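You operate a simulated robot arm through the tools that you are given. There is no shell and no other tool.

You are at the controls of a simulated robot arm. One attempt, no reset.

TASK
Put things in order on the top of the wooden bench. At the end: the cork stopper from the top of the wooden bench stands on top of the grey connector; the silver steel drain plug stands where the blue dabber stood; the black iron nipple stands where the silver steel drain plug stood; the blue dabber stands where the cork stopper stood; the green plug gauge from the top of the wooden bench stands where the black iron nipple stood; whatever was shut is shut again. Leave all else as you found it, and nothing knocked over.

It is judged by the outcome, as a careful person would: the job done as asked, and still so three seconds after it is handed in. It fails if anything else is knocked over, pushed out of place, dropped, spilled or broken. Lids that push on must go on centred and level and be pressed home; caps that screw on are set level and turned clockwise until they are tight.

THE ROBOT
A 6-joint arm with a two-finger gripper, fixed in place. Base frame: the origin is at the foot of the arm, x ahead of it, y to its left, z up; the work surface is at about z = 0. Readings come in mm, degrees, newtons and seconds.
With the tool pointing down near the work surface it reaches from about 240 to 620 mm from the base axis. Its first joint turns from -66.0 to 66.0 degrees. Payload 1.37 kg.
The tool frame sits at the grasp point between the pads (the TCP): z along the fingers, y along the line on which they close. The tips reach 22 mm beyond it. The gripper opens to 92 mm; its body begins 65 mm behind the TCP.
Orientation is that of the tool frame in the base frame, as a unit quaternion [x, y, z, w]. With the fingers straight down and closing along the base's y, the tool's x points along the base's -x, its y along +y and its z along -z.

THE INTERFACE
- The arm moves only by the tool nudge_tool. Its argument "deltas" is a list that holds one entry, the list of rows, each a list of 6 numbers: the shift along the tool's x, y, z in mm, then the turn, a rotation vector about the tool's x, y, z in degrees. In form: [[[x, y, z, wx, wy, wz], ...]]. A call has 1 to 20 rows; each row shifts and turns the commanded pose from where the row before left it, along the tool's axes as they then stand. "hand" is the finger opening in mm, from 0 to 92, set as the call begins (left out, the last holds). Each row takes 0.2 s and may step no farther than 50 mm and 8.6 degrees from the row before; otherwise, or with a gripper value out of range, the whole call is refused. A pose out of reach is approached as far as the arm can. The call stops where the force on the tool passes 40 N (or 10 N more than at its start, if that is more) or the arm is blocked; 0.2 s more then pass. The fingers move at their own pace (about 59.9 mm/s each) and stop on an object; they squeeze with about 24 N. The grip force told is the motor's: it shows also when the fingers shut on nothing. Time passes only in rows, and 0.2 s behind the last, so rows that do not move let the fingers close. It gives the time, the measured TCP pose, the force on the tool (base axes), the opening and the grip force at its end, in the units of the frame above (readings bear some noise), with the torque about the TCP (base axes, N m) and any sound that the robot's microphone picked up.
- Cameras (640 x 400 px; columns grow to the right, rows downward): "scene" is fixed at [49.4, -446.6, 583.2]; the picture's right is [0.61, -0.79, 0.00], its down [-0.47, -0.36, -0.80] and it looks along [0.64, 0.49, -0.59] (base axes); focal length 275 px, centre (320, 200). "wrist" rides on the gripper at [71, 19, -102] in the tool frame; the picture's right is [-0.26, 0.97, 0.00], its down [-0.75, -0.20, -0.62] and it looks along [-0.60, -0.16, 0.78] (tool axes); focal length 280 px, centre (320, 200). There is no depth. A picture from a camera that has moved, and an enlarged one, comes with that camera's place and axes in the base frame and with its lens.
- grab_frame(camera): a new picture of that camera. It takes no simulated time.
- inspect(camera, box): a new picture of the part [left, top, right, bottom] of that camera's present view, enlarged. It takes no simulated time.
- hand_in(): hands the job in; it is judged then, once.

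Nothing tells you positions but the pictures and the camera data. Unless the task says otherwise, let go and move clear before handing in.

The tools are called as name(argument=value, ...) on one line, values as JSON. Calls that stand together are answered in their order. nudge_tool: Moves the arm, as the interface text tells. Its arguments: {"type":"object","properties":{"deltas":{"type":"array","items":{"type":"array","items":{"type":"array","items":{"type":"number"}}}},"hand":{"type":"number"}},"required":["deltas"]} The other tools are called the same way: grab_frame (camera) takes a picture; inspect (camera, box) takes an enlarged picture of a part of a camera's view; hand_in () hands the job in.

At the start:

```text
t: 0.0
eef_pos: [492.4, -16.4, 321.4]
tool_rot: [0.001, 1.0, 0.0, 0.001]
force: [-0.3, -0.5, 0.9]
torque: [0.01, -0.02, 0.0]
grip_width: 92.2
grip_force: 0.0
```

scene: 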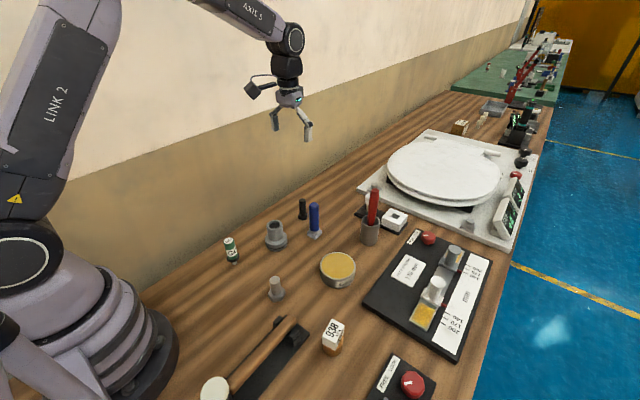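
wrist: 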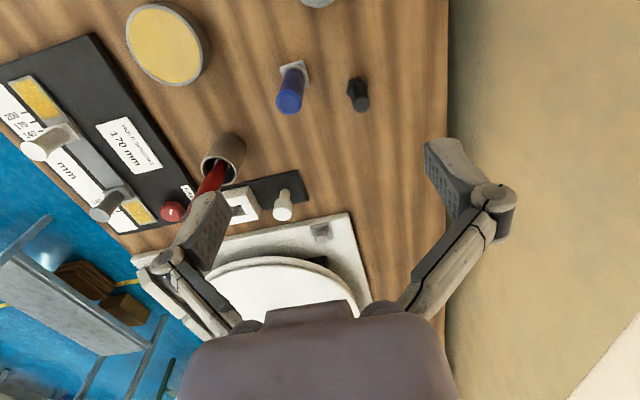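

I see a bench with several small objects: a green and white piece, a grey connector, a black piece, a blue piece, a steel or cork piece, a tin and others. I'll enlarge the views to identify each one before moving.

inspect(camera="scene", box=[200, 180, 360, 280])

inspect(camera="scene", box=[200, 260, 360, 360])

inspect(camera="scene", box=[320, 180, 520, 305])

inspect(camera="scene", box=[320, 280, 512, 400])

inspect(camera="wrist", box=[160, 0, 400, 150])

inspect(camera="scene", box=[430, 0, 590, 180])

```text
4.00 times, centred on (280, 230) of scene
camera zoom: at [49.4, -446.6, 583.2], right [0.61, -0.79, 0.0], down [-0.47, -0.36, -0.8], along [0.64, 0.49, -0.59], focal length 1101 px, centre (480, 80)
```

zoom: 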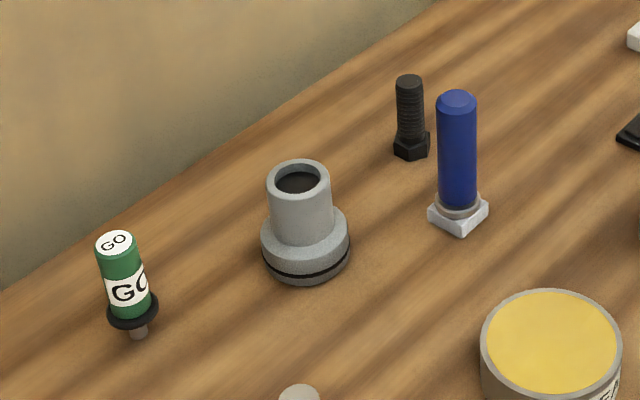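

```text
4.00 times, centred on (280, 310) of scene
camera zoom: at [49.4, -446.6, 583.2], right [0.61, -0.79, 0.0], down [-0.47, -0.36, -0.8], along [0.64, 0.49, -0.59], focal length 1101 px, centre (480, -240)
```

zoom: 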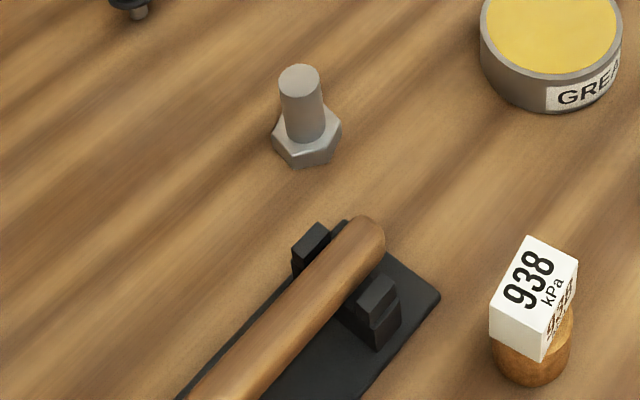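

```text
3.20 times, centred on (420, 242) of scene
camera zoom: at [49.4, -446.6, 583.2], right [0.61, -0.79, 0.0], down [-0.47, -0.36, -0.8], along [0.64, 0.49, -0.59], focal length 881 px, centre (0, 64)
```

zoom: 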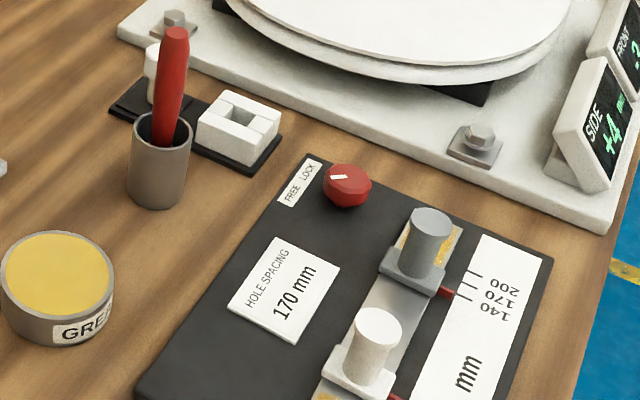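

```text
3.33 times, centred on (416, 340) of scene
camera zoom: at [49.4, -446.6, 583.2], right [0.61, -0.79, 0.0], down [-0.47, -0.36, -0.8], along [0.64, 0.49, -0.59], focal length 917 px, centre (0, -267)
```

zoom: 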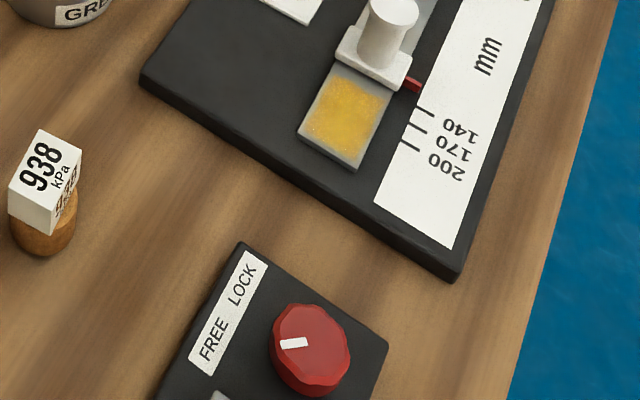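

```text
2.67 times, centred on (280, 75) of wrist
camera zoom: at [421.2, 3.1, 422.9], right [0.26, 0.96, 0.0], down [0.75, -0.21, 0.63], along [0.6, -0.17, -0.78], focal length 748 px, centre (427, 533)
```

zoom: 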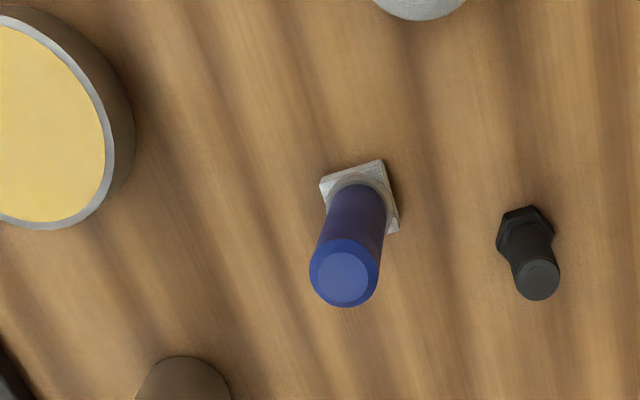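

```text
2.22 times, centred on (510, 90) of scene
camera zoom: at [49.4, -446.6, 583.2], right [0.61, -0.79, 0.0], down [-0.47, -0.36, -0.8], along [0.64, 0.49, -0.59], focal length 612 px, centre (-102, 444)
```

zoom: 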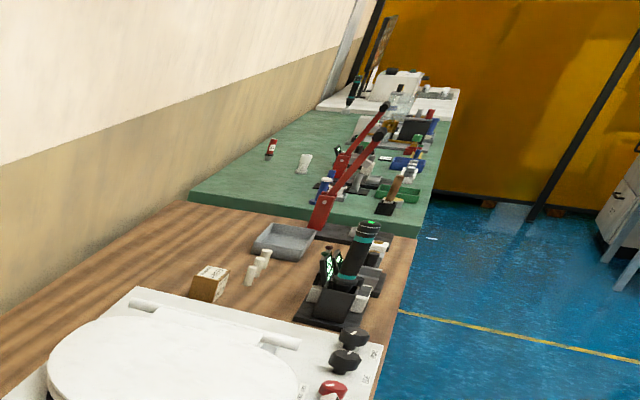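

The five items and the connector look identifiable: the silver plug is near (301,-119), the green gauge (303,42), the connector (426,5), the nipple (566,24), the dabber (527,-57) and the cork piece (281,-301). I'll move high over the cork piece to look closer, because there is a white cube marked 938 kPa on it.

nudge_tool(deltas=[[[26, -35, 0, 0, 0, 0], [26, -35, 0, 0, 0, 0], [26, -35, 0, 0, 0, 0], [26, -35, 0, 0, 0, 0], [26, -35, 0, 0, 0, 0], [26, -35, 0, 0, 0, 0], [26, -35, 0, 0, 0, 0], [26, -35, 0, 0, 0, 0]]])

```text
t: 1.8
eef_pos: [283.7, -296.4, 321.9]
tool_rot: [0.001, 1.0, 0.0, 0.001]
force: [0.7, 0.7, 0.0]
torque: [-0.01, -0.02, 0.04]
grip_width: 92.2
grip_force: 0.0
```

The arm is now above the cork piece, at height. I'll take wrist and scene pictures.

grab_frame(camera="wrist")

grab_frame(camera="scene")

```text
taken
camera wrist: at [212.3, -277.2, 422.9], right [0.26, 0.96, 0.0], down [0.75, -0.2, 0.63], along [0.6, -0.16, -0.78], focal length 280 px, centre (320, 200)
```

wrist: 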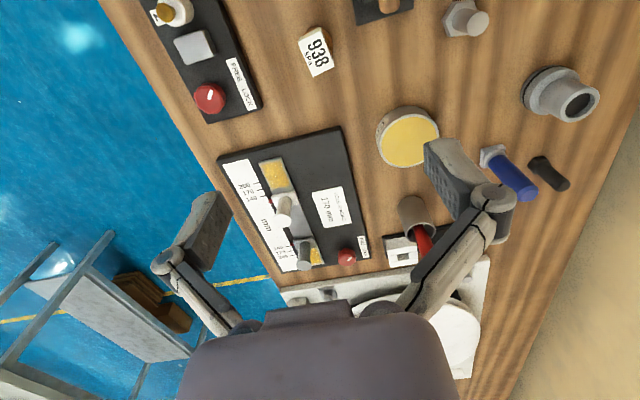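

```text
taken
```

scene: 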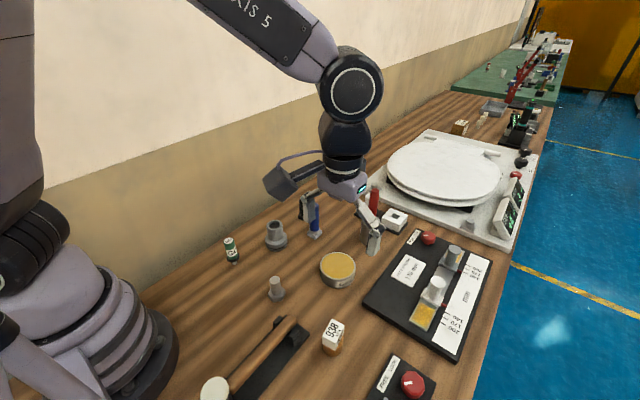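

From above, the 938 kPa item shows a white top. I'll enlarge it and its neighbours.

inspect(camera="wrist", box=[260, 10, 380, 85])

inspect(camera="scene", box=[300, 305, 380, 365])

inspect(camera="wrist", box=[430, 0, 640, 200])

inspect(camera="wrist", box=[130, 0, 290, 130])

```text
5.33 times, centred on (320, 48) of wrist
camera zoom: at [212.3, -277.2, 422.9], right [0.26, 0.96, 0.0], down [0.75, -0.2, 0.63], along [0.6, -0.16, -0.78], focal length 1495 px, centre (320, 1013)
```

zoom: 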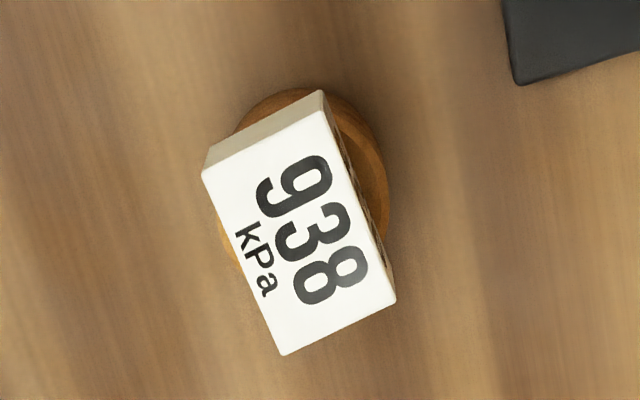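

```text
6.67 times, centred on (340, 335) of scene
camera zoom: at [49.5, -446.5, 583.2], right [0.61, -0.79, 0.0], down [-0.47, -0.36, -0.8], along [0.64, 0.49, -0.59], focal length 1835 px, centre (187, -700)
```

zoom: 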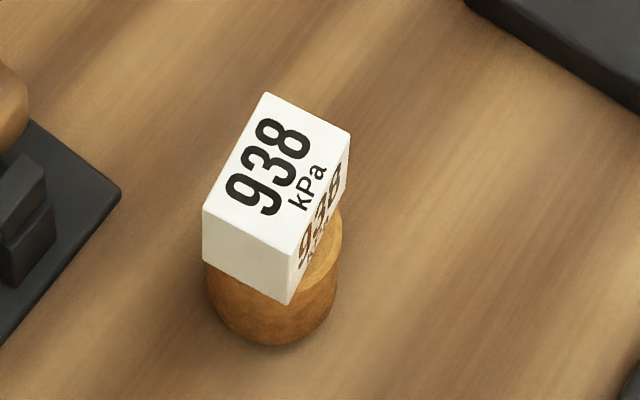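

```text
2.00 times, centred on (535, 100) of wrist
camera zoom: at [212.3, -277.2, 422.9], right [0.26, 0.96, 0.0], down [0.75, -0.2, 0.63], along [0.6, -0.16, -0.78], focal length 561 px, centre (-110, 400)
```

zoom: 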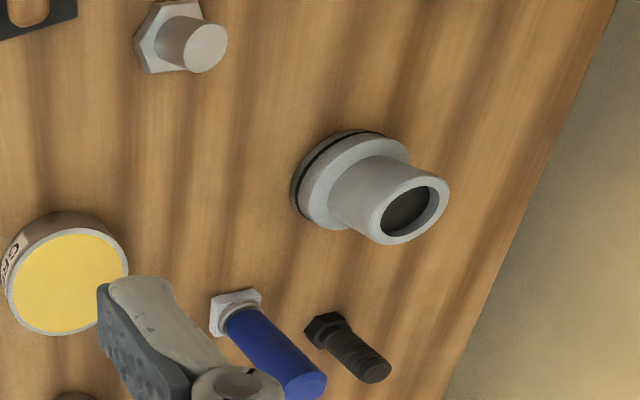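

```text
3.08 times, centred on (210, 65) of wrist
camera zoom: at [212.3, -277.2, 422.9], right [0.26, 0.96, 0.0], down [0.75, -0.2, 0.63], along [0.6, -0.16, -0.78], focal length 863 px, centre (658, 615)
```

zoom: 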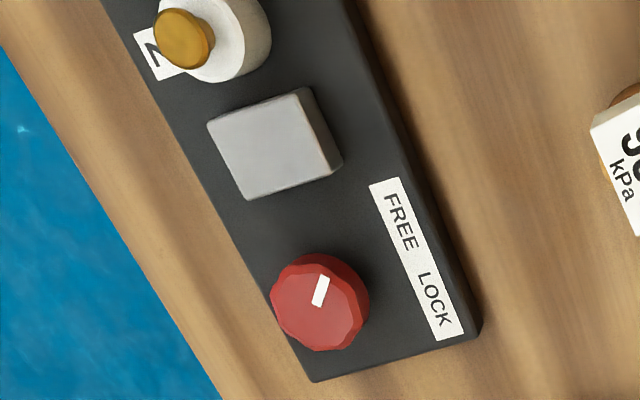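

The brown cork cylinder carries a white block reading 938 kPa, and I can't tell whether the block is attached. I'll bring the wrist camera closer, from the robot side.

nudge_tool(deltas=[[[11, 2, 35, 0, 0, 0], [11, 2, 35, 0, 0, 0], [11, 2, 35, 0, 0, 0], [11, 2, 35, 0, 0, 0], [11, 2, 35, 0, 0, 0], [11, 2, 30, 0, 0, 0]]])

grab_frame(camera="wrist")

inspect(camera="wrist", box=[240, 130, 400, 230])

```text
t: 3.2
eef_pos: [219.3, -284.3, 116.3]
tool_rot: [0.0, 1.0, -0.001, 0.0]
force: [0.0, 0.4, 0.1]
torque: [0.0, 0.02, 0.0]
grip_width: 91.9
grip_force: 0.1
```

```text
taken
camera wrist: at [147.3, -264.8, 218.3], right [0.26, 0.96, 0.0], down [0.75, -0.2, 0.63], along [0.6, -0.17, -0.78], focal length 280 px, centre (320, 200)
```

wrist: 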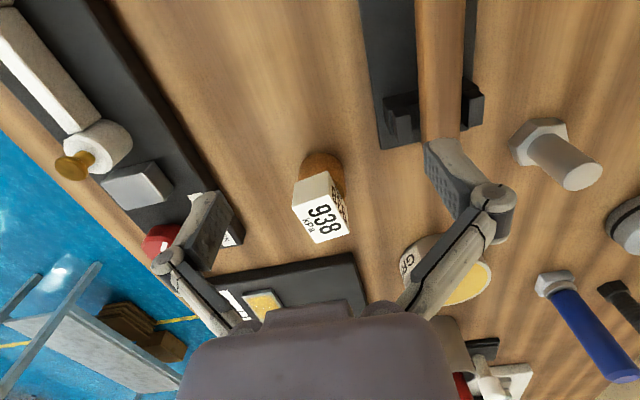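

```text
4.00 times, centred on (320, 180) of wrist
camera zoom: at [147.3, -264.8, 218.3], right [0.26, 0.96, 0.0], down [0.75, -0.2, 0.63], along [0.6, -0.17, -0.78], focal length 1122 px, centre (320, 280)
```

zoom: 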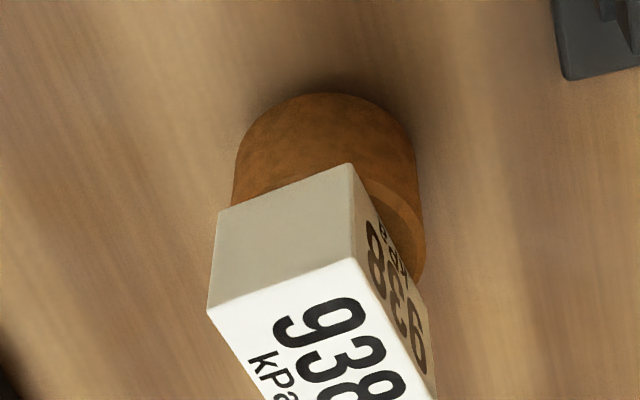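

The white block is centred on the cork: the cork is about 40 mm across and 45 mm tall, and the block sits on top up to about 74 mm. I take them as one piece that travels together. I'll survey each object from directly above to fix positions before touching anything.

nudge_tool(deltas=[[[-21.2, -5.2, -28, 0, 0, 0], [-21.2, -5.2, -28, 0, 0, 0], [-21.3, -5.3, -27.7, 0, 0, 0], [0, 0, 0, 0, 0, 0]]], hand=70)

inspect(camera="wrist", box=[240, 20, 400, 120])

grab_frame(camera="wrist")

```text
t: 4.2
eef_pos: [282.4, -300.0, 200.5]
tool_rot: [0.0, 1.0, 0.0, 0.001]
force: [0.1, 0.1, -0.5]
torque: [0.01, 0.0, 0.0]
grip_width: 70.2
grip_force: 0.0
```

```text
4.00 times, centred on (320, 70) of wrist
camera zoom: at [211.5, -280.2, 302.2], right [0.26, 0.96, 0.0], down [0.75, -0.21, 0.63], along [0.6, -0.17, -0.78], focal length 1122 px, centre (320, 720)
```

zoom: 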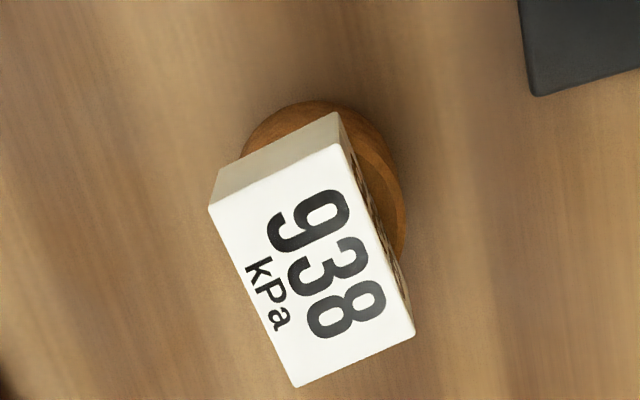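

```text
taken
camera wrist: at [211.5, -280.2, 302.2], right [0.26, 0.96, 0.0], down [0.75, -0.21, 0.63], along [0.6, -0.17, -0.78], focal length 280 px, centre (320, 200)
```

wrist: 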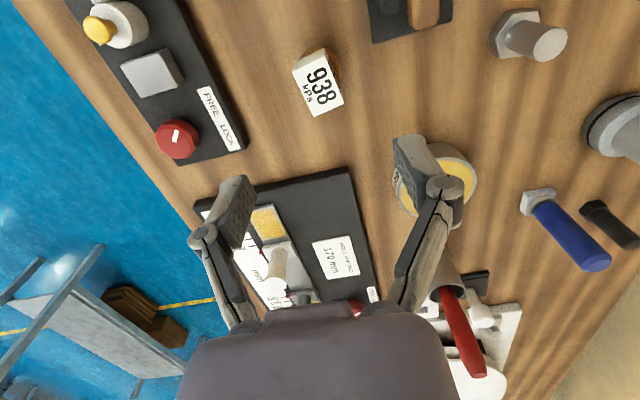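

The block and cork are roughly concentric, but the fit is not exact. I'll zoom in tighter on the joint to see whether the block rests loose, and check the cork's taper.

inspect(camera="wrist", box=[285, 38, 349, 78])

inspect(camera="scene", box=[316, 315, 356, 360])

```text
10.00 times, centred on (317, 58) of wrist
camera zoom: at [211.5, -280.2, 302.2], right [0.26, 0.96, 0.0], down [0.75, -0.21, 0.63], along [0.6, -0.17, -0.78], focal length 2804 px, centre (350, 1620)
```

zoom: 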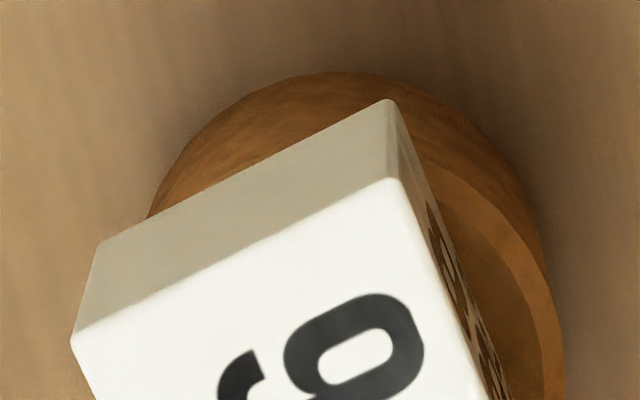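

```text
8.89 times, centred on (336, 338) of scene
camera zoom: at [49.4, -446.6, 583.2], right [0.61, -0.79, 0.0], down [-0.47, -0.36, -0.8], along [0.64, 0.49, -0.59], focal length 2446 px, centre (178, -1022)
```

zoom: 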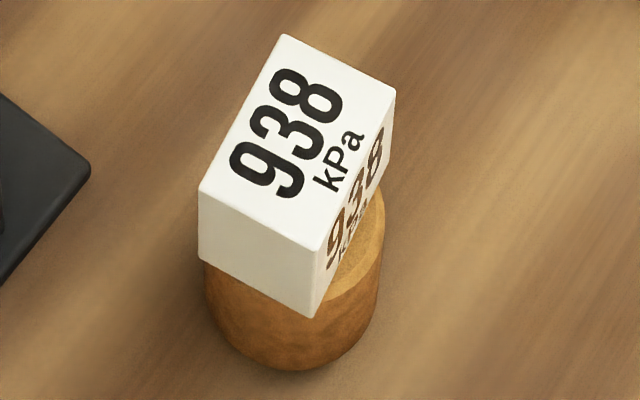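

The cork is a plain cylinder with the block seated on it. The survey continues: next the silver plug, with hover and picture.

nudge_tool(deltas=[[[-3.7, 36.2, 0, 0, 0, 0], [-3.7, 36.2, 0, 0, 0, 0], [-3.7, 36.2, 0, 0, 0, 0], [-3.7, 36.2, 0, 0, 0, 0], [-3.8, 36.2, 0, 0, 0, 0], [0, 0, 0, 0, 0, 0]]])

grab_frame(camera="wrist")

inspect(camera="wrist", box=[240, 20, 400, 120])

```text
t: 5.6
eef_pos: [300.7, -118.6, 200.0]
tool_rot: [0.001, 1.0, 0.0, 0.001]
force: [0.1, -0.2, -0.3]
torque: [0.01, 0.01, -0.01]
grip_width: 69.8
grip_force: 0.0
```

```text
taken
camera wrist: at [229.6, -98.8, 301.7], right [0.26, 0.96, 0.0], down [0.75, -0.21, 0.63], along [0.6, -0.17, -0.78], focal length 280 px, centre (320, 200)
```

wrist: 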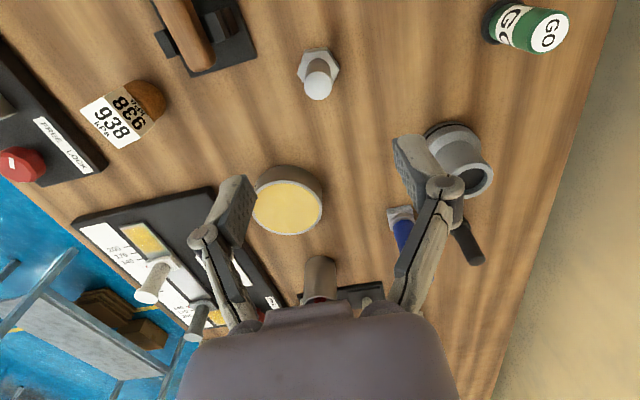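

```text
4.00 times, centred on (320, 70) of wrist
camera zoom: at [229.6, -98.8, 301.7], right [0.26, 0.96, 0.0], down [0.75, -0.21, 0.63], along [0.6, -0.17, -0.78], focal length 1122 px, centre (320, 720)
```

zoom: 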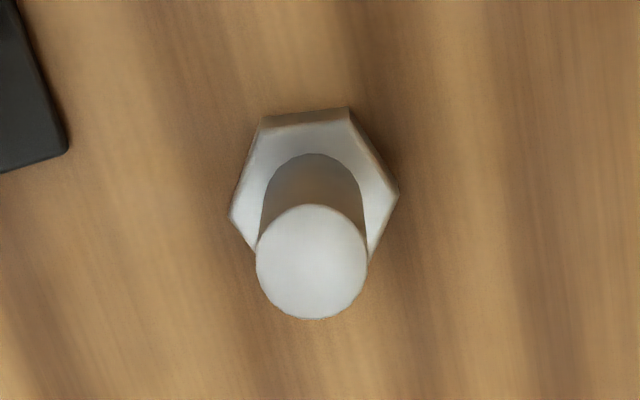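

The silver plug is at about (297.5,-119), roughly 61 mm tall, with its hex base down. Next is a hover over the green gauge.

nudge_tool(deltas=[[[-0.6, 40, 0, 0, 0, 0], [-0.6, 40, 0, 0, 0, 0], [-0.6, 40, 0, 0, 0, 0], [-0.5, 40.5, 0, 0, 0, 0], [0, 0, 0, 0, 0, 0]]])

grab_frame(camera="wrist")

inspect(camera="wrist", box=[240, 20, 400, 120])

```text
t: 6.8
eef_pos: [301.5, 41.8, 199.5]
tool_rot: [0.001, 1.0, 0.001, 0.0]
force: [0.2, -0.1, -0.1]
torque: [0.01, 0.0, 0.03]
grip_width: 69.8
grip_force: 0.1
```

```text
taken
camera wrist: at [231.6, 61.5, 301.1], right [0.26, 0.96, 0.0], down [0.75, -0.21, 0.63], along [0.6, -0.17, -0.78], focal length 280 px, centre (320, 200)
```

wrist: 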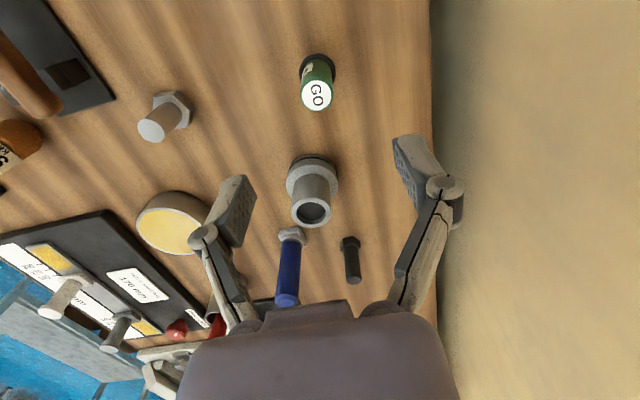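

```text
4.00 times, centred on (320, 70) of wrist
camera zoom: at [231.6, 61.5, 301.1], right [0.26, 0.96, 0.0], down [0.75, -0.21, 0.63], along [0.6, -0.17, -0.78], focal length 1122 px, centre (320, 720)
```

zoom: 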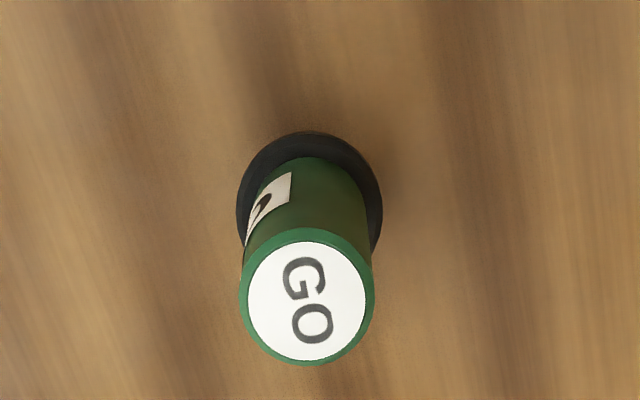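

The green gauge is at about (298.5,40.5), roughly 88 mm tall, standing on a thin pin with a flange. Next is the grey connector.

nudge_tool(deltas=[[[-30.6, -9.2, 0, 0, 0, 0], [-30.6, -9.2, 0, 0, 0, 0], [-30.6, -9.2, 0, 0, 0, 0], [-30.7, -9.2, 0, 0, 0, 0], [0, 0, 0, 0, 0, 0]]])

grab_frame(camera="wrist")

inspect(camera="wrist", box=[240, 20, 400, 120])

```text
t: 8.0
eef_pos: [426.2, 4.1, 198.7]
tool_rot: [0.001, 1.0, 0.0, 0.001]
force: [0.0, 0.3, 0.0]
torque: [0.03, 0.04, -0.03]
grip_width: 69.7
grip_force: 0.0
```

```text
taken
camera wrist: at [354.1, 24.1, 300.8], right [0.26, 0.96, 0.0], down [0.75, -0.21, 0.63], along [0.6, -0.17, -0.78], focal length 280 px, centre (320, 200)
```

wrist: 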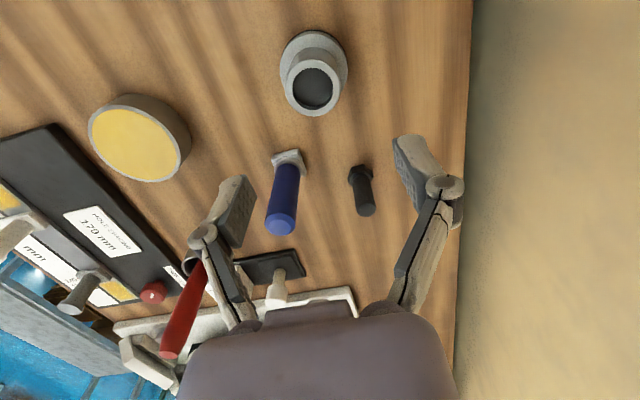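

```text
4.00 times, centred on (320, 70) of wrist
camera zoom: at [354.1, 24.1, 300.8], right [0.26, 0.96, 0.0], down [0.75, -0.21, 0.63], along [0.6, -0.17, -0.78], focal length 1122 px, centre (320, 720)
```

zoom: 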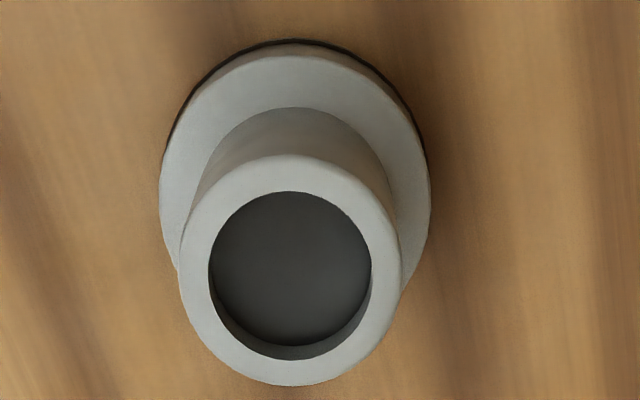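

The connector's top is centred at about (419,0.6) at z≈75, with outer diameter ~43 mm and bore ~31 mm. Next is the black nipple.

nudge_tool(deltas=[[[-32.5, 4.2, 0, 0, 0, 0], [-32.5, 4.2, 0, 0, 0, 0], [-32.5, 4.2, 0, 0, 0, 0], [-32.5, 4.2, 0, 0, 0, 0], [0, 0, 0, 0, 0, 0]]])

grab_frame(camera="wrist")

inspect(camera="wrist", box=[220, 20, 380, 120])

```text
t: 9.2
eef_pos: [556.1, 20.6, 199.2]
tool_rot: [0.001, 1.0, 0.0, 0.0]
force: [0.7, -0.5, 0.1]
torque: [-0.06, -0.02, 0.01]
grip_width: 70.2
grip_force: 0.1
```

```text
taken
camera wrist: at [484.8, 40.2, 301.7], right [0.26, 0.96, 0.0], down [0.75, -0.21, 0.63], along [0.6, -0.17, -0.78], focal length 280 px, centre (320, 200)
```

wrist: 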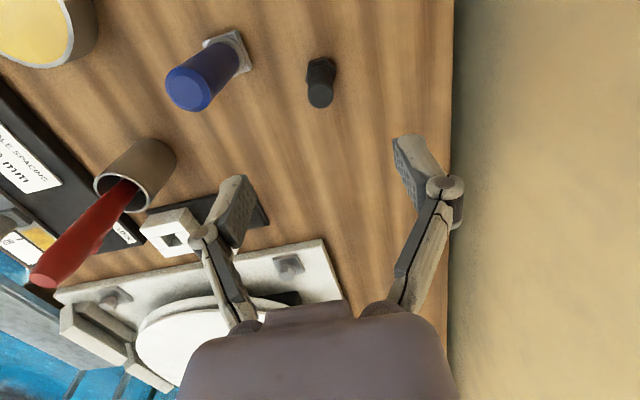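

```text
4.00 times, centred on (300, 70) of wrist
camera zoom: at [484.8, 40.2, 301.7], right [0.26, 0.96, 0.0], down [0.75, -0.21, 0.63], along [0.6, -0.17, -0.78], focal length 1122 px, centre (400, 720)
```

zoom: 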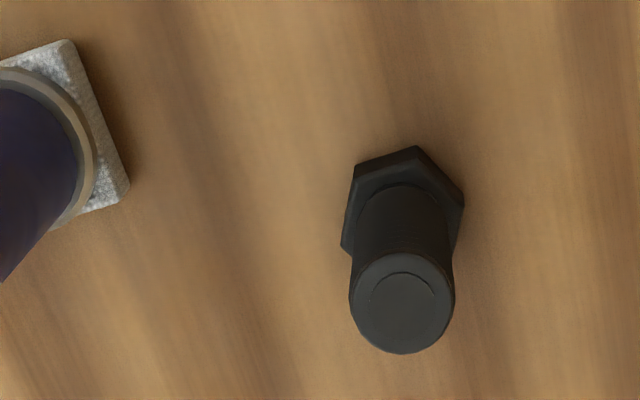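

The nipple is at about (560,20.5), roughly 65 mm tall, with a 22 mm stem. Next is the blue dabber.

nudge_tool(deltas=[[[11, -26.5, 0, 0, 0, 0], [11, -26.5, 0, 0, 0, 0], [11, -26.6, 0, 0, 0, 0], [0, 0, 0, 0, 0, 0]]])

grab_frame(camera="wrist")

inspect(camera="wrist", box=[240, 20, 400, 120])

```text
t: 10.2
eef_pos: [523.7, -58.5, 198.7]
tool_rot: [0.001, 1.0, 0.0, 0.001]
force: [0.2, 0.4, 0.0]
torque: [0.0, 0.02, 0.06]
grip_width: 70.2
grip_force: 0.0
```

```text
taken
camera wrist: at [451.8, -39.6, 301.2], right [0.26, 0.96, 0.0], down [0.75, -0.2, 0.63], along [0.6, -0.17, -0.78], focal length 280 px, centre (320, 200)
```

wrist: 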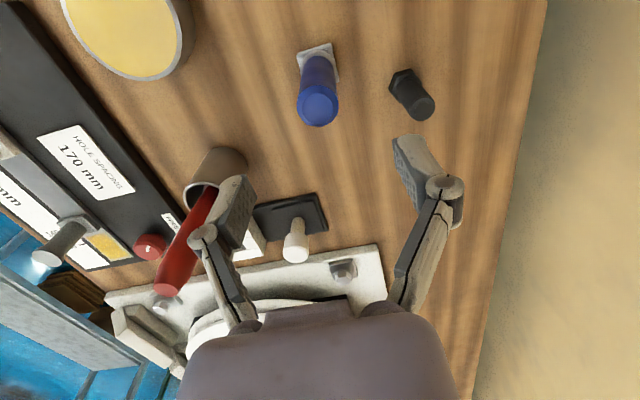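

```text
4.00 times, centred on (320, 70) of wrist
camera zoom: at [451.8, -39.6, 301.2], right [0.26, 0.96, 0.0], down [0.75, -0.2, 0.63], along [0.6, -0.17, -0.78], focal length 1122 px, centre (320, 720)
```

zoom: 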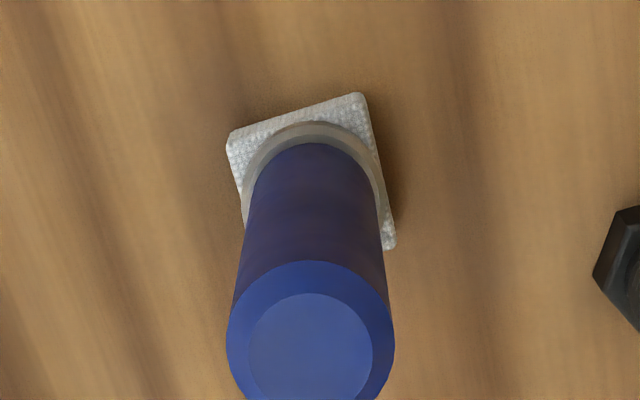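

All positions are recorded: dabber (519,-59), nipple (560,20.5), connector (419,0.6), green (298.5,40.5), plug (297.5,-119) and cork (282,-299.5). Next I return over the cork and turn the gripper so the fingers close along x, away from the mallet holder.

nudge_tool(deltas=[[[30.2, -30.1, 0, 0, 0, 0], [30.2, -30.1, 0, 0, 0, 0], [30.2, -30.1, 0, 0, 0, 0], [30.2, -30.1, 0, 0, 0, 0], [30.2, -30.1, 0, 0, 0, 0], [30.2, -30.1, 0, 0, 0, 0], [30.2, -30.1, 0, 0, 0, 0], [30.2, -30.1, 0, 0, 0, 0], [0, 0, 0, 0, 0, 8.2], [0, 0, 0, 0, 0, 8.2], [0, 0, 0, 0, 0, 8.2], [0, 0, 0, 0, 0, 8.2], [0, 0, 0, 0, 0, 8.2], [0, 0, 0, 0, 0, 8.2], [0, 0, 0, 0, 0, 8.2], [0, 0, 0, 0, 0, 8.2], [0, 0, 0, 0, 0, 8.2], [0, 0, 0, 0, 0, 8.2]]])

```text
t: 14.0
eef_pos: [281.2, -299.9, 199.8]
tool_rot: [0.657, 0.754, 0.001, 0.002]
force: [-0.3, -0.9, -0.2]
torque: [0.02, -0.03, -0.02]
grip_width: 69.5
grip_force: 0.0
```

The gripper has turned 82 degrees. I'll finish the turn and look.

nudge_tool(deltas=[[[0, 0, 0, 0, 0, 8.0], [0, 0, 0, 0, 0, 0]]])

grab_frame(camera="wrist")

inspect(camera="wrist", box=[240, 20, 400, 120])

```text
t: 14.6
eef_pos: [281.6, -297.8, 199.1]
tool_rot: [0.708, 0.706, 0.001, 0.001]
force: [-0.2, 1.0, 0.2]
torque: [0.0, -0.02, 0.01]
grip_width: 69.9
grip_force: 0.1
```

```text
taken
camera wrist: at [299.6, -227.8, 301.6], right [0.96, -0.27, 0.0], down [-0.21, -0.75, 0.63], along [-0.16, -0.6, -0.78], focal length 280 px, centre (320, 200)
```

wrist: 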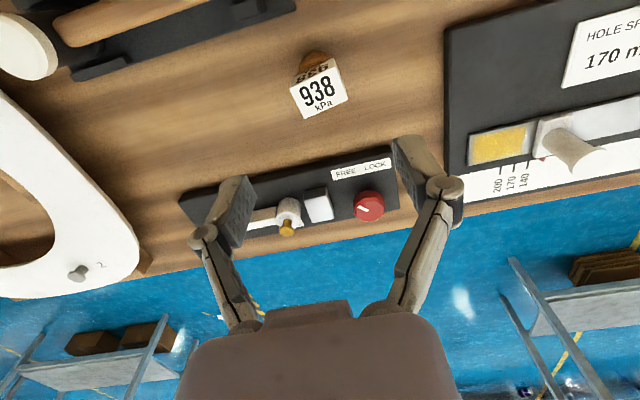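

```text
4.00 times, centred on (320, 70) of wrist
camera zoom: at [299.6, -227.8, 301.6], right [0.96, -0.27, 0.0], down [-0.21, -0.75, 0.63], along [-0.16, -0.6, -0.78], focal length 1122 px, centre (320, 720)
```

zoom: 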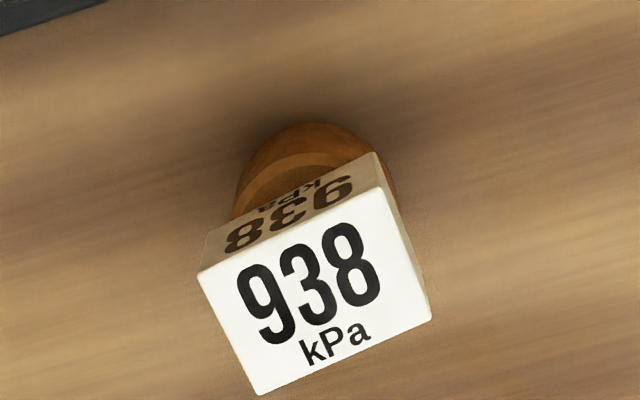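

With two views the cork centres at about (279,-298), diameter ~35, and the block is longer along x (about 39 mm) than along y (27 mm). Closing along x would catch the block, so I'll turn back to close along y, matching the block's narrow side.

nudge_tool(deltas=[[[0, 0, 0, 0, 0, -8.5], [0, 0, 0, 0, 0, -8.5], [0, 0, 0, 0, 0, -8.5], [0, 0, 0, 0, 0, -8.5], [0, 0, 0, 0, 0, -8.5], [0, 0, 0, 0, 0, -8.5], [0, 0, 0, 0, 0, -8.5], [0, 0, 0, 0, 0, -8.5], [0, 0, 0, 0, 0, -8.5], [0, 0, 0, 0, 0, -8.5], [0, 0, 0, 0, 0, -8.5], [0, 0, 0, 0, 0, 0]]], hand=56)

grab_frame(camera="wrist")

inspect(camera="scene", box=[240, 150, 440, 390])

```text
t: 17.2
eef_pos: [281.4, -299.8, 200.3]
tool_rot: [-0.031, 1.0, -0.002, 0.001]
force: [-0.3, 0.0, -0.3]
torque: [0.02, -0.03, -0.02]
grip_width: 55.9
grip_force: 0.2
```

```text
taken
camera wrist: at [208.6, -284.0, 301.7], right [0.2, 0.98, 0.0], down [0.76, -0.16, 0.63], along [0.61, -0.13, -0.78], focal length 280 px, centre (320, 200)
```

wrist: 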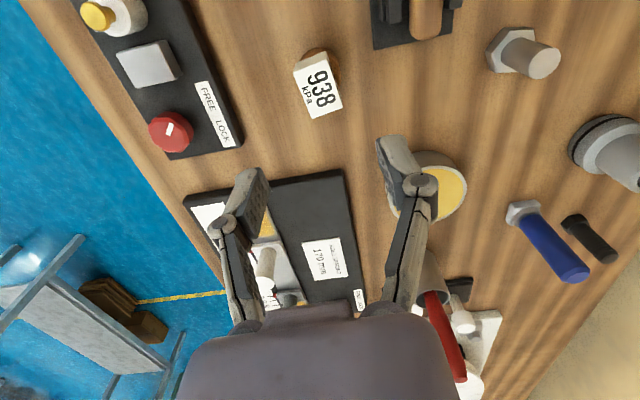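

```text
1.67 times, centred on (340, 270) of scene
camera zoom: at [49.4, -446.6, 583.2], right [0.61, -0.79, 0.0], down [-0.47, -0.36, -0.8], along [0.64, 0.49, -0.59], focal length 459 px, centre (287, 83)
```

zoom: 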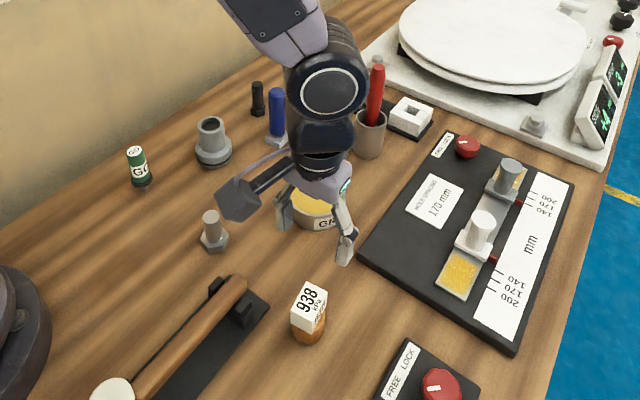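

The gripper is aligned with the block's narrow side. I'll descend partway, to just above the block, and check alignment.

nudge_tool(deltas=[[[1.9, 1.9, 25, 0, 0, 0], [0, 0, 30, 0, 0, 0], [0, 0, 30, 0, 0, 0], [0, 0, 0, 0, 0, 0]]])

grab_frame(camera="wrist")

inspect(camera="scene", box=[260, 240, 420, 390])

```text
t: 18.2
eef_pos: [279.1, -297.2, 112.7]
tool_rot: [-0.03, 1.0, 0.0, 0.001]
force: [-0.4, -0.5, -0.9]
torque: [0.01, -0.02, -0.02]
grip_width: 55.8
grip_force: 0.2
```

```text
taken
camera wrist: at [206.7, -281.0, 215.8], right [0.2, 0.98, 0.0], down [0.76, -0.16, 0.63], along [0.61, -0.13, -0.78], focal length 280 px, centre (320, 200)
```

wrist: 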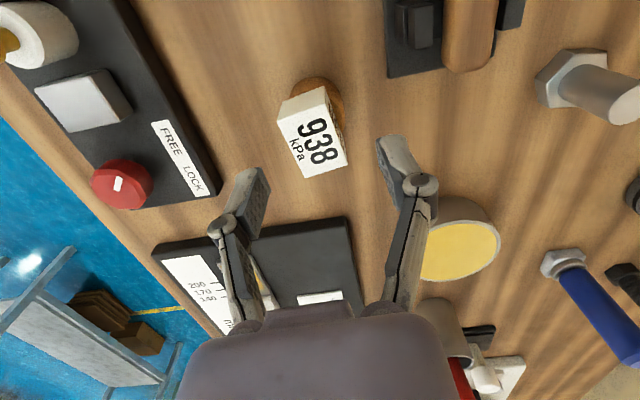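

```text
2.67 times, centred on (340, 315) of scene
camera zoom: at [49.4, -446.6, 583.2], right [0.61, -0.79, 0.0], down [-0.47, -0.36, -0.8], along [0.64, 0.49, -0.59], focal length 734 px, centre (267, -107)
```

zoom: 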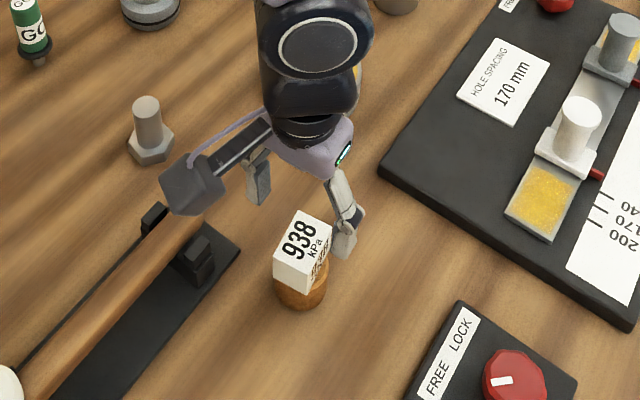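

I need a sharper measurement of the block and cork at this height before committing, so I'll zoom the wrist view.

inspect(camera="wrist", box=[240, 65, 400, 185])

```text
3.33 times, centred on (320, 125) of wrist
camera zoom: at [206.7, -281.0, 215.8], right [0.2, 0.98, 0.0], down [0.76, -0.16, 0.63], along [0.61, -0.13, -0.78], focal length 935 px, centre (320, 450)
```

zoom: 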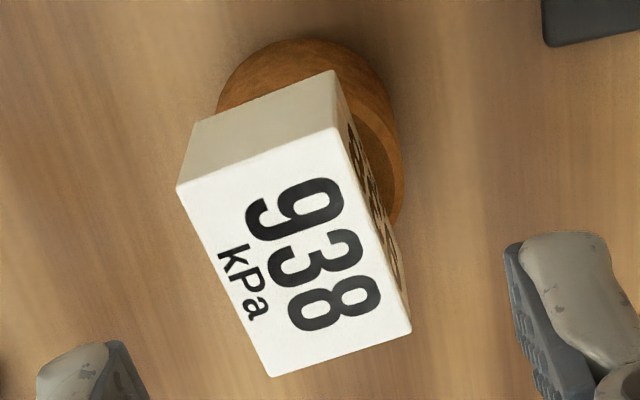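

The cork and block are concentric at about (278.7,-299.4), so the aim is within 2 mm. I'll trim it and lower so the pads straddle the cork itself.

nudge_tool(deltas=[[[0.6, -2.2, 0, 0, 0, 0], [0, 0, 20, 0, 0, 0], [0, 0, 20, 0, 0, 0], [0, 0, 20, 0, 0, 0], [0, 0, 15, 0, 0, 0], [0, 0, 9, 0, 0, 0], [0, 0, 0, 0, 0, 0]]])

grab_frame(camera="wrist")

inspect(camera="scene", box=[260, 240, 420, 390])

```text
t: 19.8
eef_pos: [278.0, -300.0, 29.6]
tool_rot: [-0.03, 1.0, -0.001, 0.001]
force: [-1.2, 0.8, 0.3]
torque: [-0.03, 0.05, 0.01]
grip_width: 56.0
grip_force: 0.1
```

```text
taken
camera wrist: at [205.9, -283.9, 131.9], right [0.2, 0.98, 0.0], down [0.76, -0.16, 0.63], along [0.61, -0.13, -0.78], focal length 280 px, centre (320, 200)
```

wrist: 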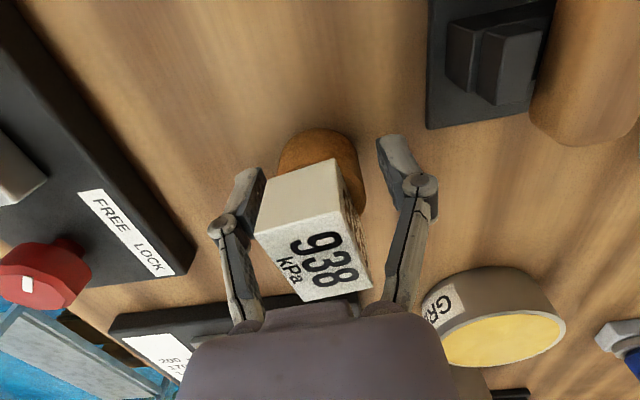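

```text
2.67 times, centred on (340, 315) of scene
camera zoom: at [49.4, -446.6, 583.2], right [0.61, -0.79, 0.0], down [-0.47, -0.36, -0.8], along [0.64, 0.49, -0.59], focal length 734 px, centre (267, -107)
```

zoom: 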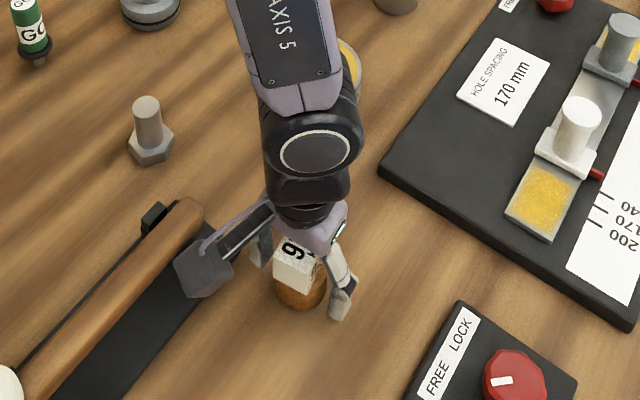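

The cork sits between the pads and nothing has touched. Closing gently now.

nudge_tool(deltas=[[[0, 0, 0, 0, 0, 0], [0, 0, 0, 0, 0, 0], [0, 0, 0, 0, 0, 0], [0, 0, 0, 0, 0, 0], [0, 0, 0, 0, 0, 0]]], hand=10)

grab_frame(camera="wrist")

```text
t: 21.0
eef_pos: [278.8, -300.1, 30.3]
tool_rot: [-0.03, 1.0, 0.0, 0.002]
force: [-0.2, -0.1, -0.7]
torque: [0.01, 0.01, -0.01]
grip_width: 38.8
grip_force: 24.1
```

```text
taken
camera wrist: at [205.9, -283.9, 132.1], right [0.2, 0.98, 0.0], down [0.76, -0.16, 0.63], along [0.61, -0.13, -0.78], focal length 280 px, centre (320, 200)
```

wrist: 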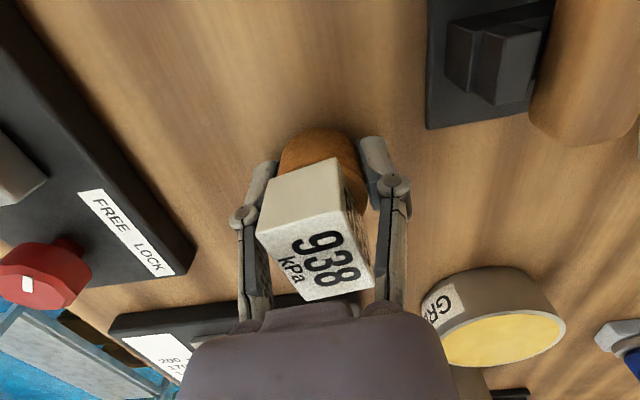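

The grip holds at a width of 38.8 mm, which is the cork's diameter. I'll lift a little and check that the cork and block rise together.

nudge_tool(deltas=[[[0, 0, -5, 0, 0, 0], [0, 0, -8, 0, 0, 0], [0, 0, -12, 0, 0, 0], [0, 0, -15, 0, 0, 0], [0, 0, 0, 0, 0, 0]]])

grab_frame(camera="wrist")

inspect(camera="scene", box=[260, 240, 420, 390])

```text
t: 22.2
eef_pos: [278.3, -299.8, 70.1]
tool_rot: [-0.03, 1.0, 0.0, 0.0]
force: [0.7, -0.7, -0.2]
torque: [0.04, -0.01, -0.03]
grip_width: 27.0
grip_force: 23.9
```

```text
taken
camera wrist: at [205.7, -284.0, 172.4], right [0.2, 0.98, 0.0], down [0.76, -0.16, 0.63], along [0.61, -0.13, -0.78], focal length 280 px, centre (320, 200)
```

wrist: 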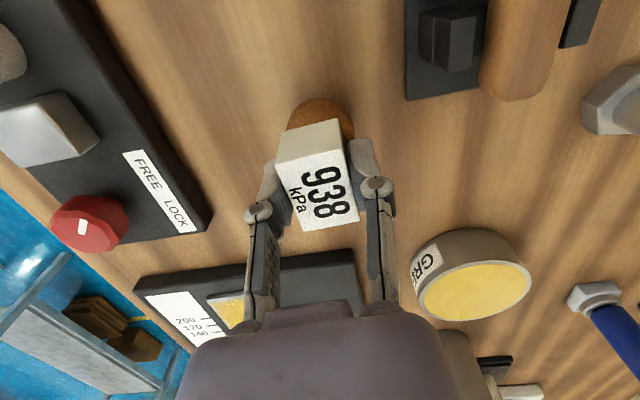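

```text
2.67 times, centred on (340, 315) of scene
camera zoom: at [49.4, -446.6, 583.2], right [0.61, -0.79, 0.0], down [-0.47, -0.36, -0.8], along [0.64, 0.49, -0.59], focal length 734 px, centre (267, -107)
```

zoom: 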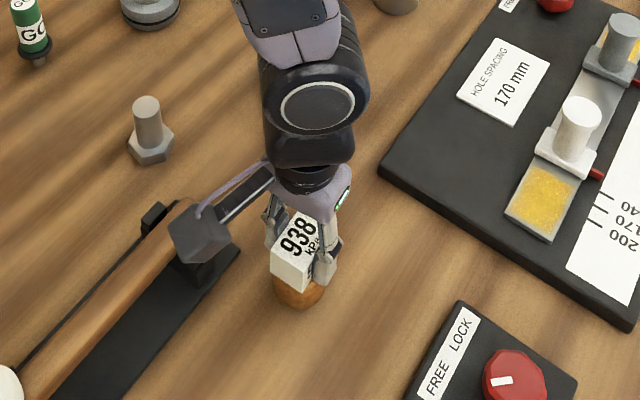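

The pads slid up off the cork and now hold the white block at a width of 27 mm, and the cork stayed down. I'll look closely before doing anything more.

inspect(camera="wrist", box=[230, 80, 420, 240])

inspect(camera="scene", box=[310, 305, 370, 360])

```text
2.50 times, centred on (325, 160) of wrist
camera zoom: at [205.7, -284.0, 172.4], right [0.2, 0.98, 0.0], down [0.76, -0.16, 0.63], along [0.61, -0.13, -0.78], focal length 701 px, centre (308, 300)
```

zoom: 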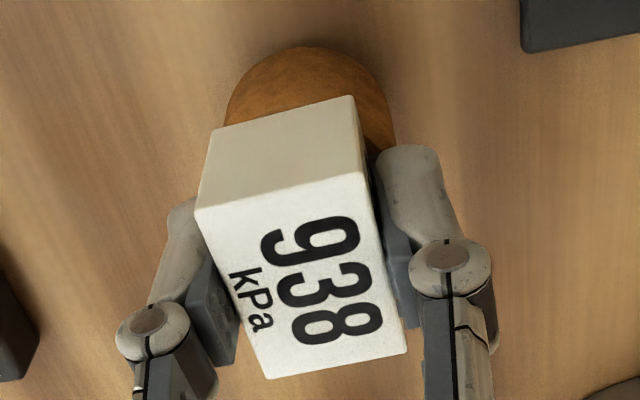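

```text
7.27 times, centred on (340, 332) of scene
camera zoom: at [49.4, -446.6, 583.2], right [0.61, -0.79, 0.0], down [-0.47, -0.36, -0.8], along [0.64, 0.49, -0.59], focal length 2001 px, centre (174, -764)
```

zoom: 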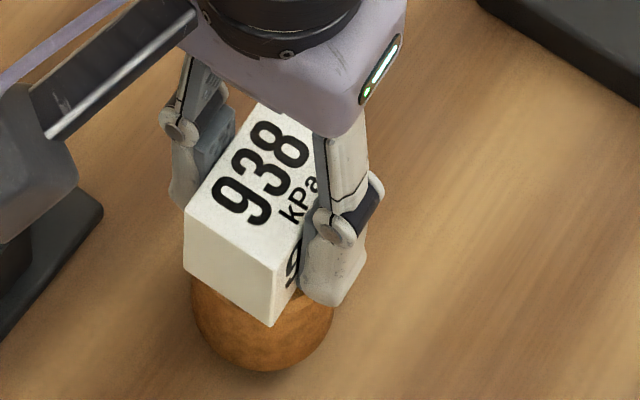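

The cork and block look unmoved. To learn whether the piece is free or fixed, I'll raise just 3 mm with the block gripped and read the force.

nudge_tool(deltas=[[[0, 0, -1.5, 0, 0, 0], [0, 0, -1.5, 0, 0, 0]]])

inspect(camera="scene", box=[310, 305, 370, 360])

inspect(camera="wrist", box=[230, 80, 420, 240])

```text
t: 22.8
eef_pos: [278.8, -299.4, 73.9]
tool_rot: [-0.03, 1.0, 0.0, 0.0]
force: [-0.1, -0.2, -0.5]
torque: [-0.04, 0.0, 0.0]
grip_width: 27.0
grip_force: 23.6
```

```text
7.27 times, centred on (340, 332) of scene
camera zoom: at [49.4, -446.6, 583.2], right [0.61, -0.79, 0.0], down [-0.47, -0.36, -0.8], along [0.64, 0.49, -0.59], focal length 2001 px, centre (174, -764)
```

zoom: 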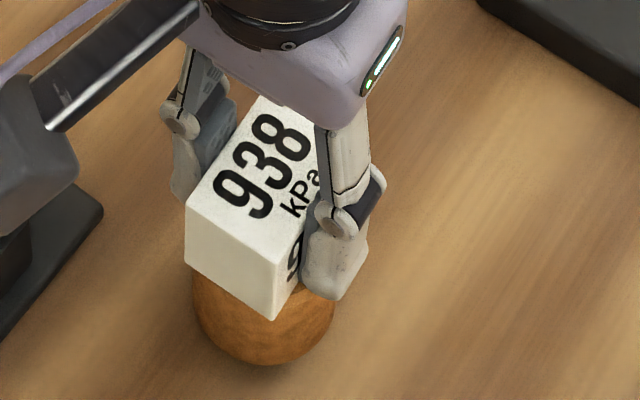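

```text
2.50 times, centred on (325, 160) of wrist
camera zoom: at [205.9, -284.1, 175.5], right [0.2, 0.98, 0.0], down [0.76, -0.16, 0.63], along [0.61, -0.13, -0.78], focal length 701 px, centre (308, 300)
```

zoom: 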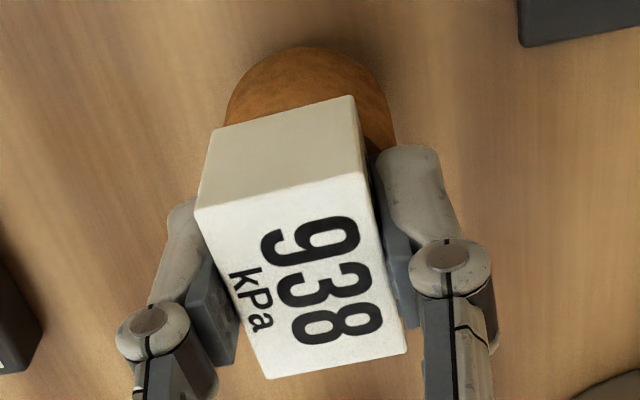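

The cork and block rose together as one piece, held by the block with no change between them. I'll lift it high and carry it over the connector at (419,0.6).

nudge_tool(deltas=[[[0, 0, -10, 0, 0, 0], [0, 0, -25, 0, 0, 0], [0, 0, -30, 0, 0, 0], [0, 0, -30, 0, 0, 0], [0, 0, -30, 0, 0, 0], [0, 0, -25, 0, 0, 0], [0, 0, 0, 0, 0, 0], [-13.2, 24.2, 0, 0, 0, 0], [-13.2, 24.2, 0, 0, 0, 0], [-13.2, 24.2, 0, 0, 0, 0], [-13.2, 24.2, 0, 0, 0, 0], [-13.2, 24.2, 0, 0, 0, 0], [-13.2, 24.2, 0, 0, 0, 0], [-13.2, 24.2, 0, 0, 0, 0], [-13.2, 24.2, 0, 0, 0, 0], [-13.2, 24.2, 0, 0, 0, 0], [-13.2, 24.2, 0, 0, 0, 0], [-13.2, 24.2, 0, 0, 0, 0], [-13.0, 24.2, 0, 0, 0, 0]]])

grab_frame(camera="wrist")

grab_frame(camera="scene")

```text
t: 26.8
eef_pos: [419.0, 0.9, 223.6]
tool_rot: [-0.029, 1.0, -0.001, 0.001]
force: [0.0, 0.3, 0.7]
torque: [-0.01, -0.01, 0.02]
grip_width: 27.4
grip_force: 23.7
```

```text
taken
camera wrist: at [347.1, 16.0, 326.0], right [0.2, 0.98, 0.0], down [0.76, -0.16, 0.63], along [0.61, -0.13, -0.78], focal length 280 px, centre (320, 200)
```

wrist: 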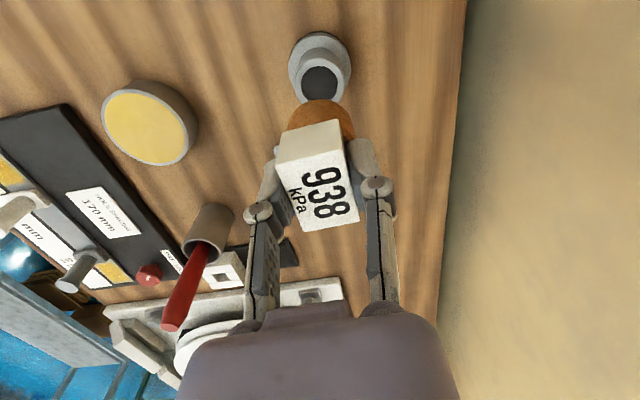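

```text
taken
```

scene: 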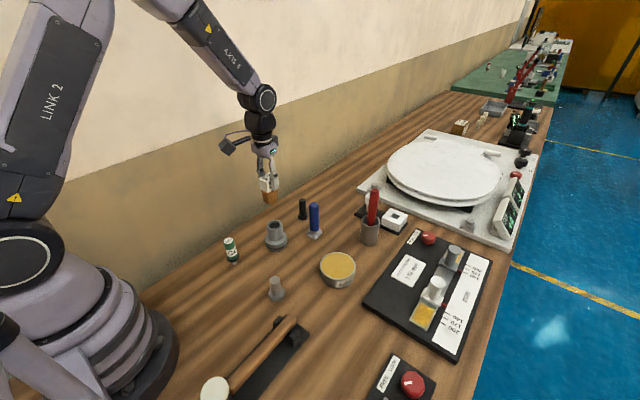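

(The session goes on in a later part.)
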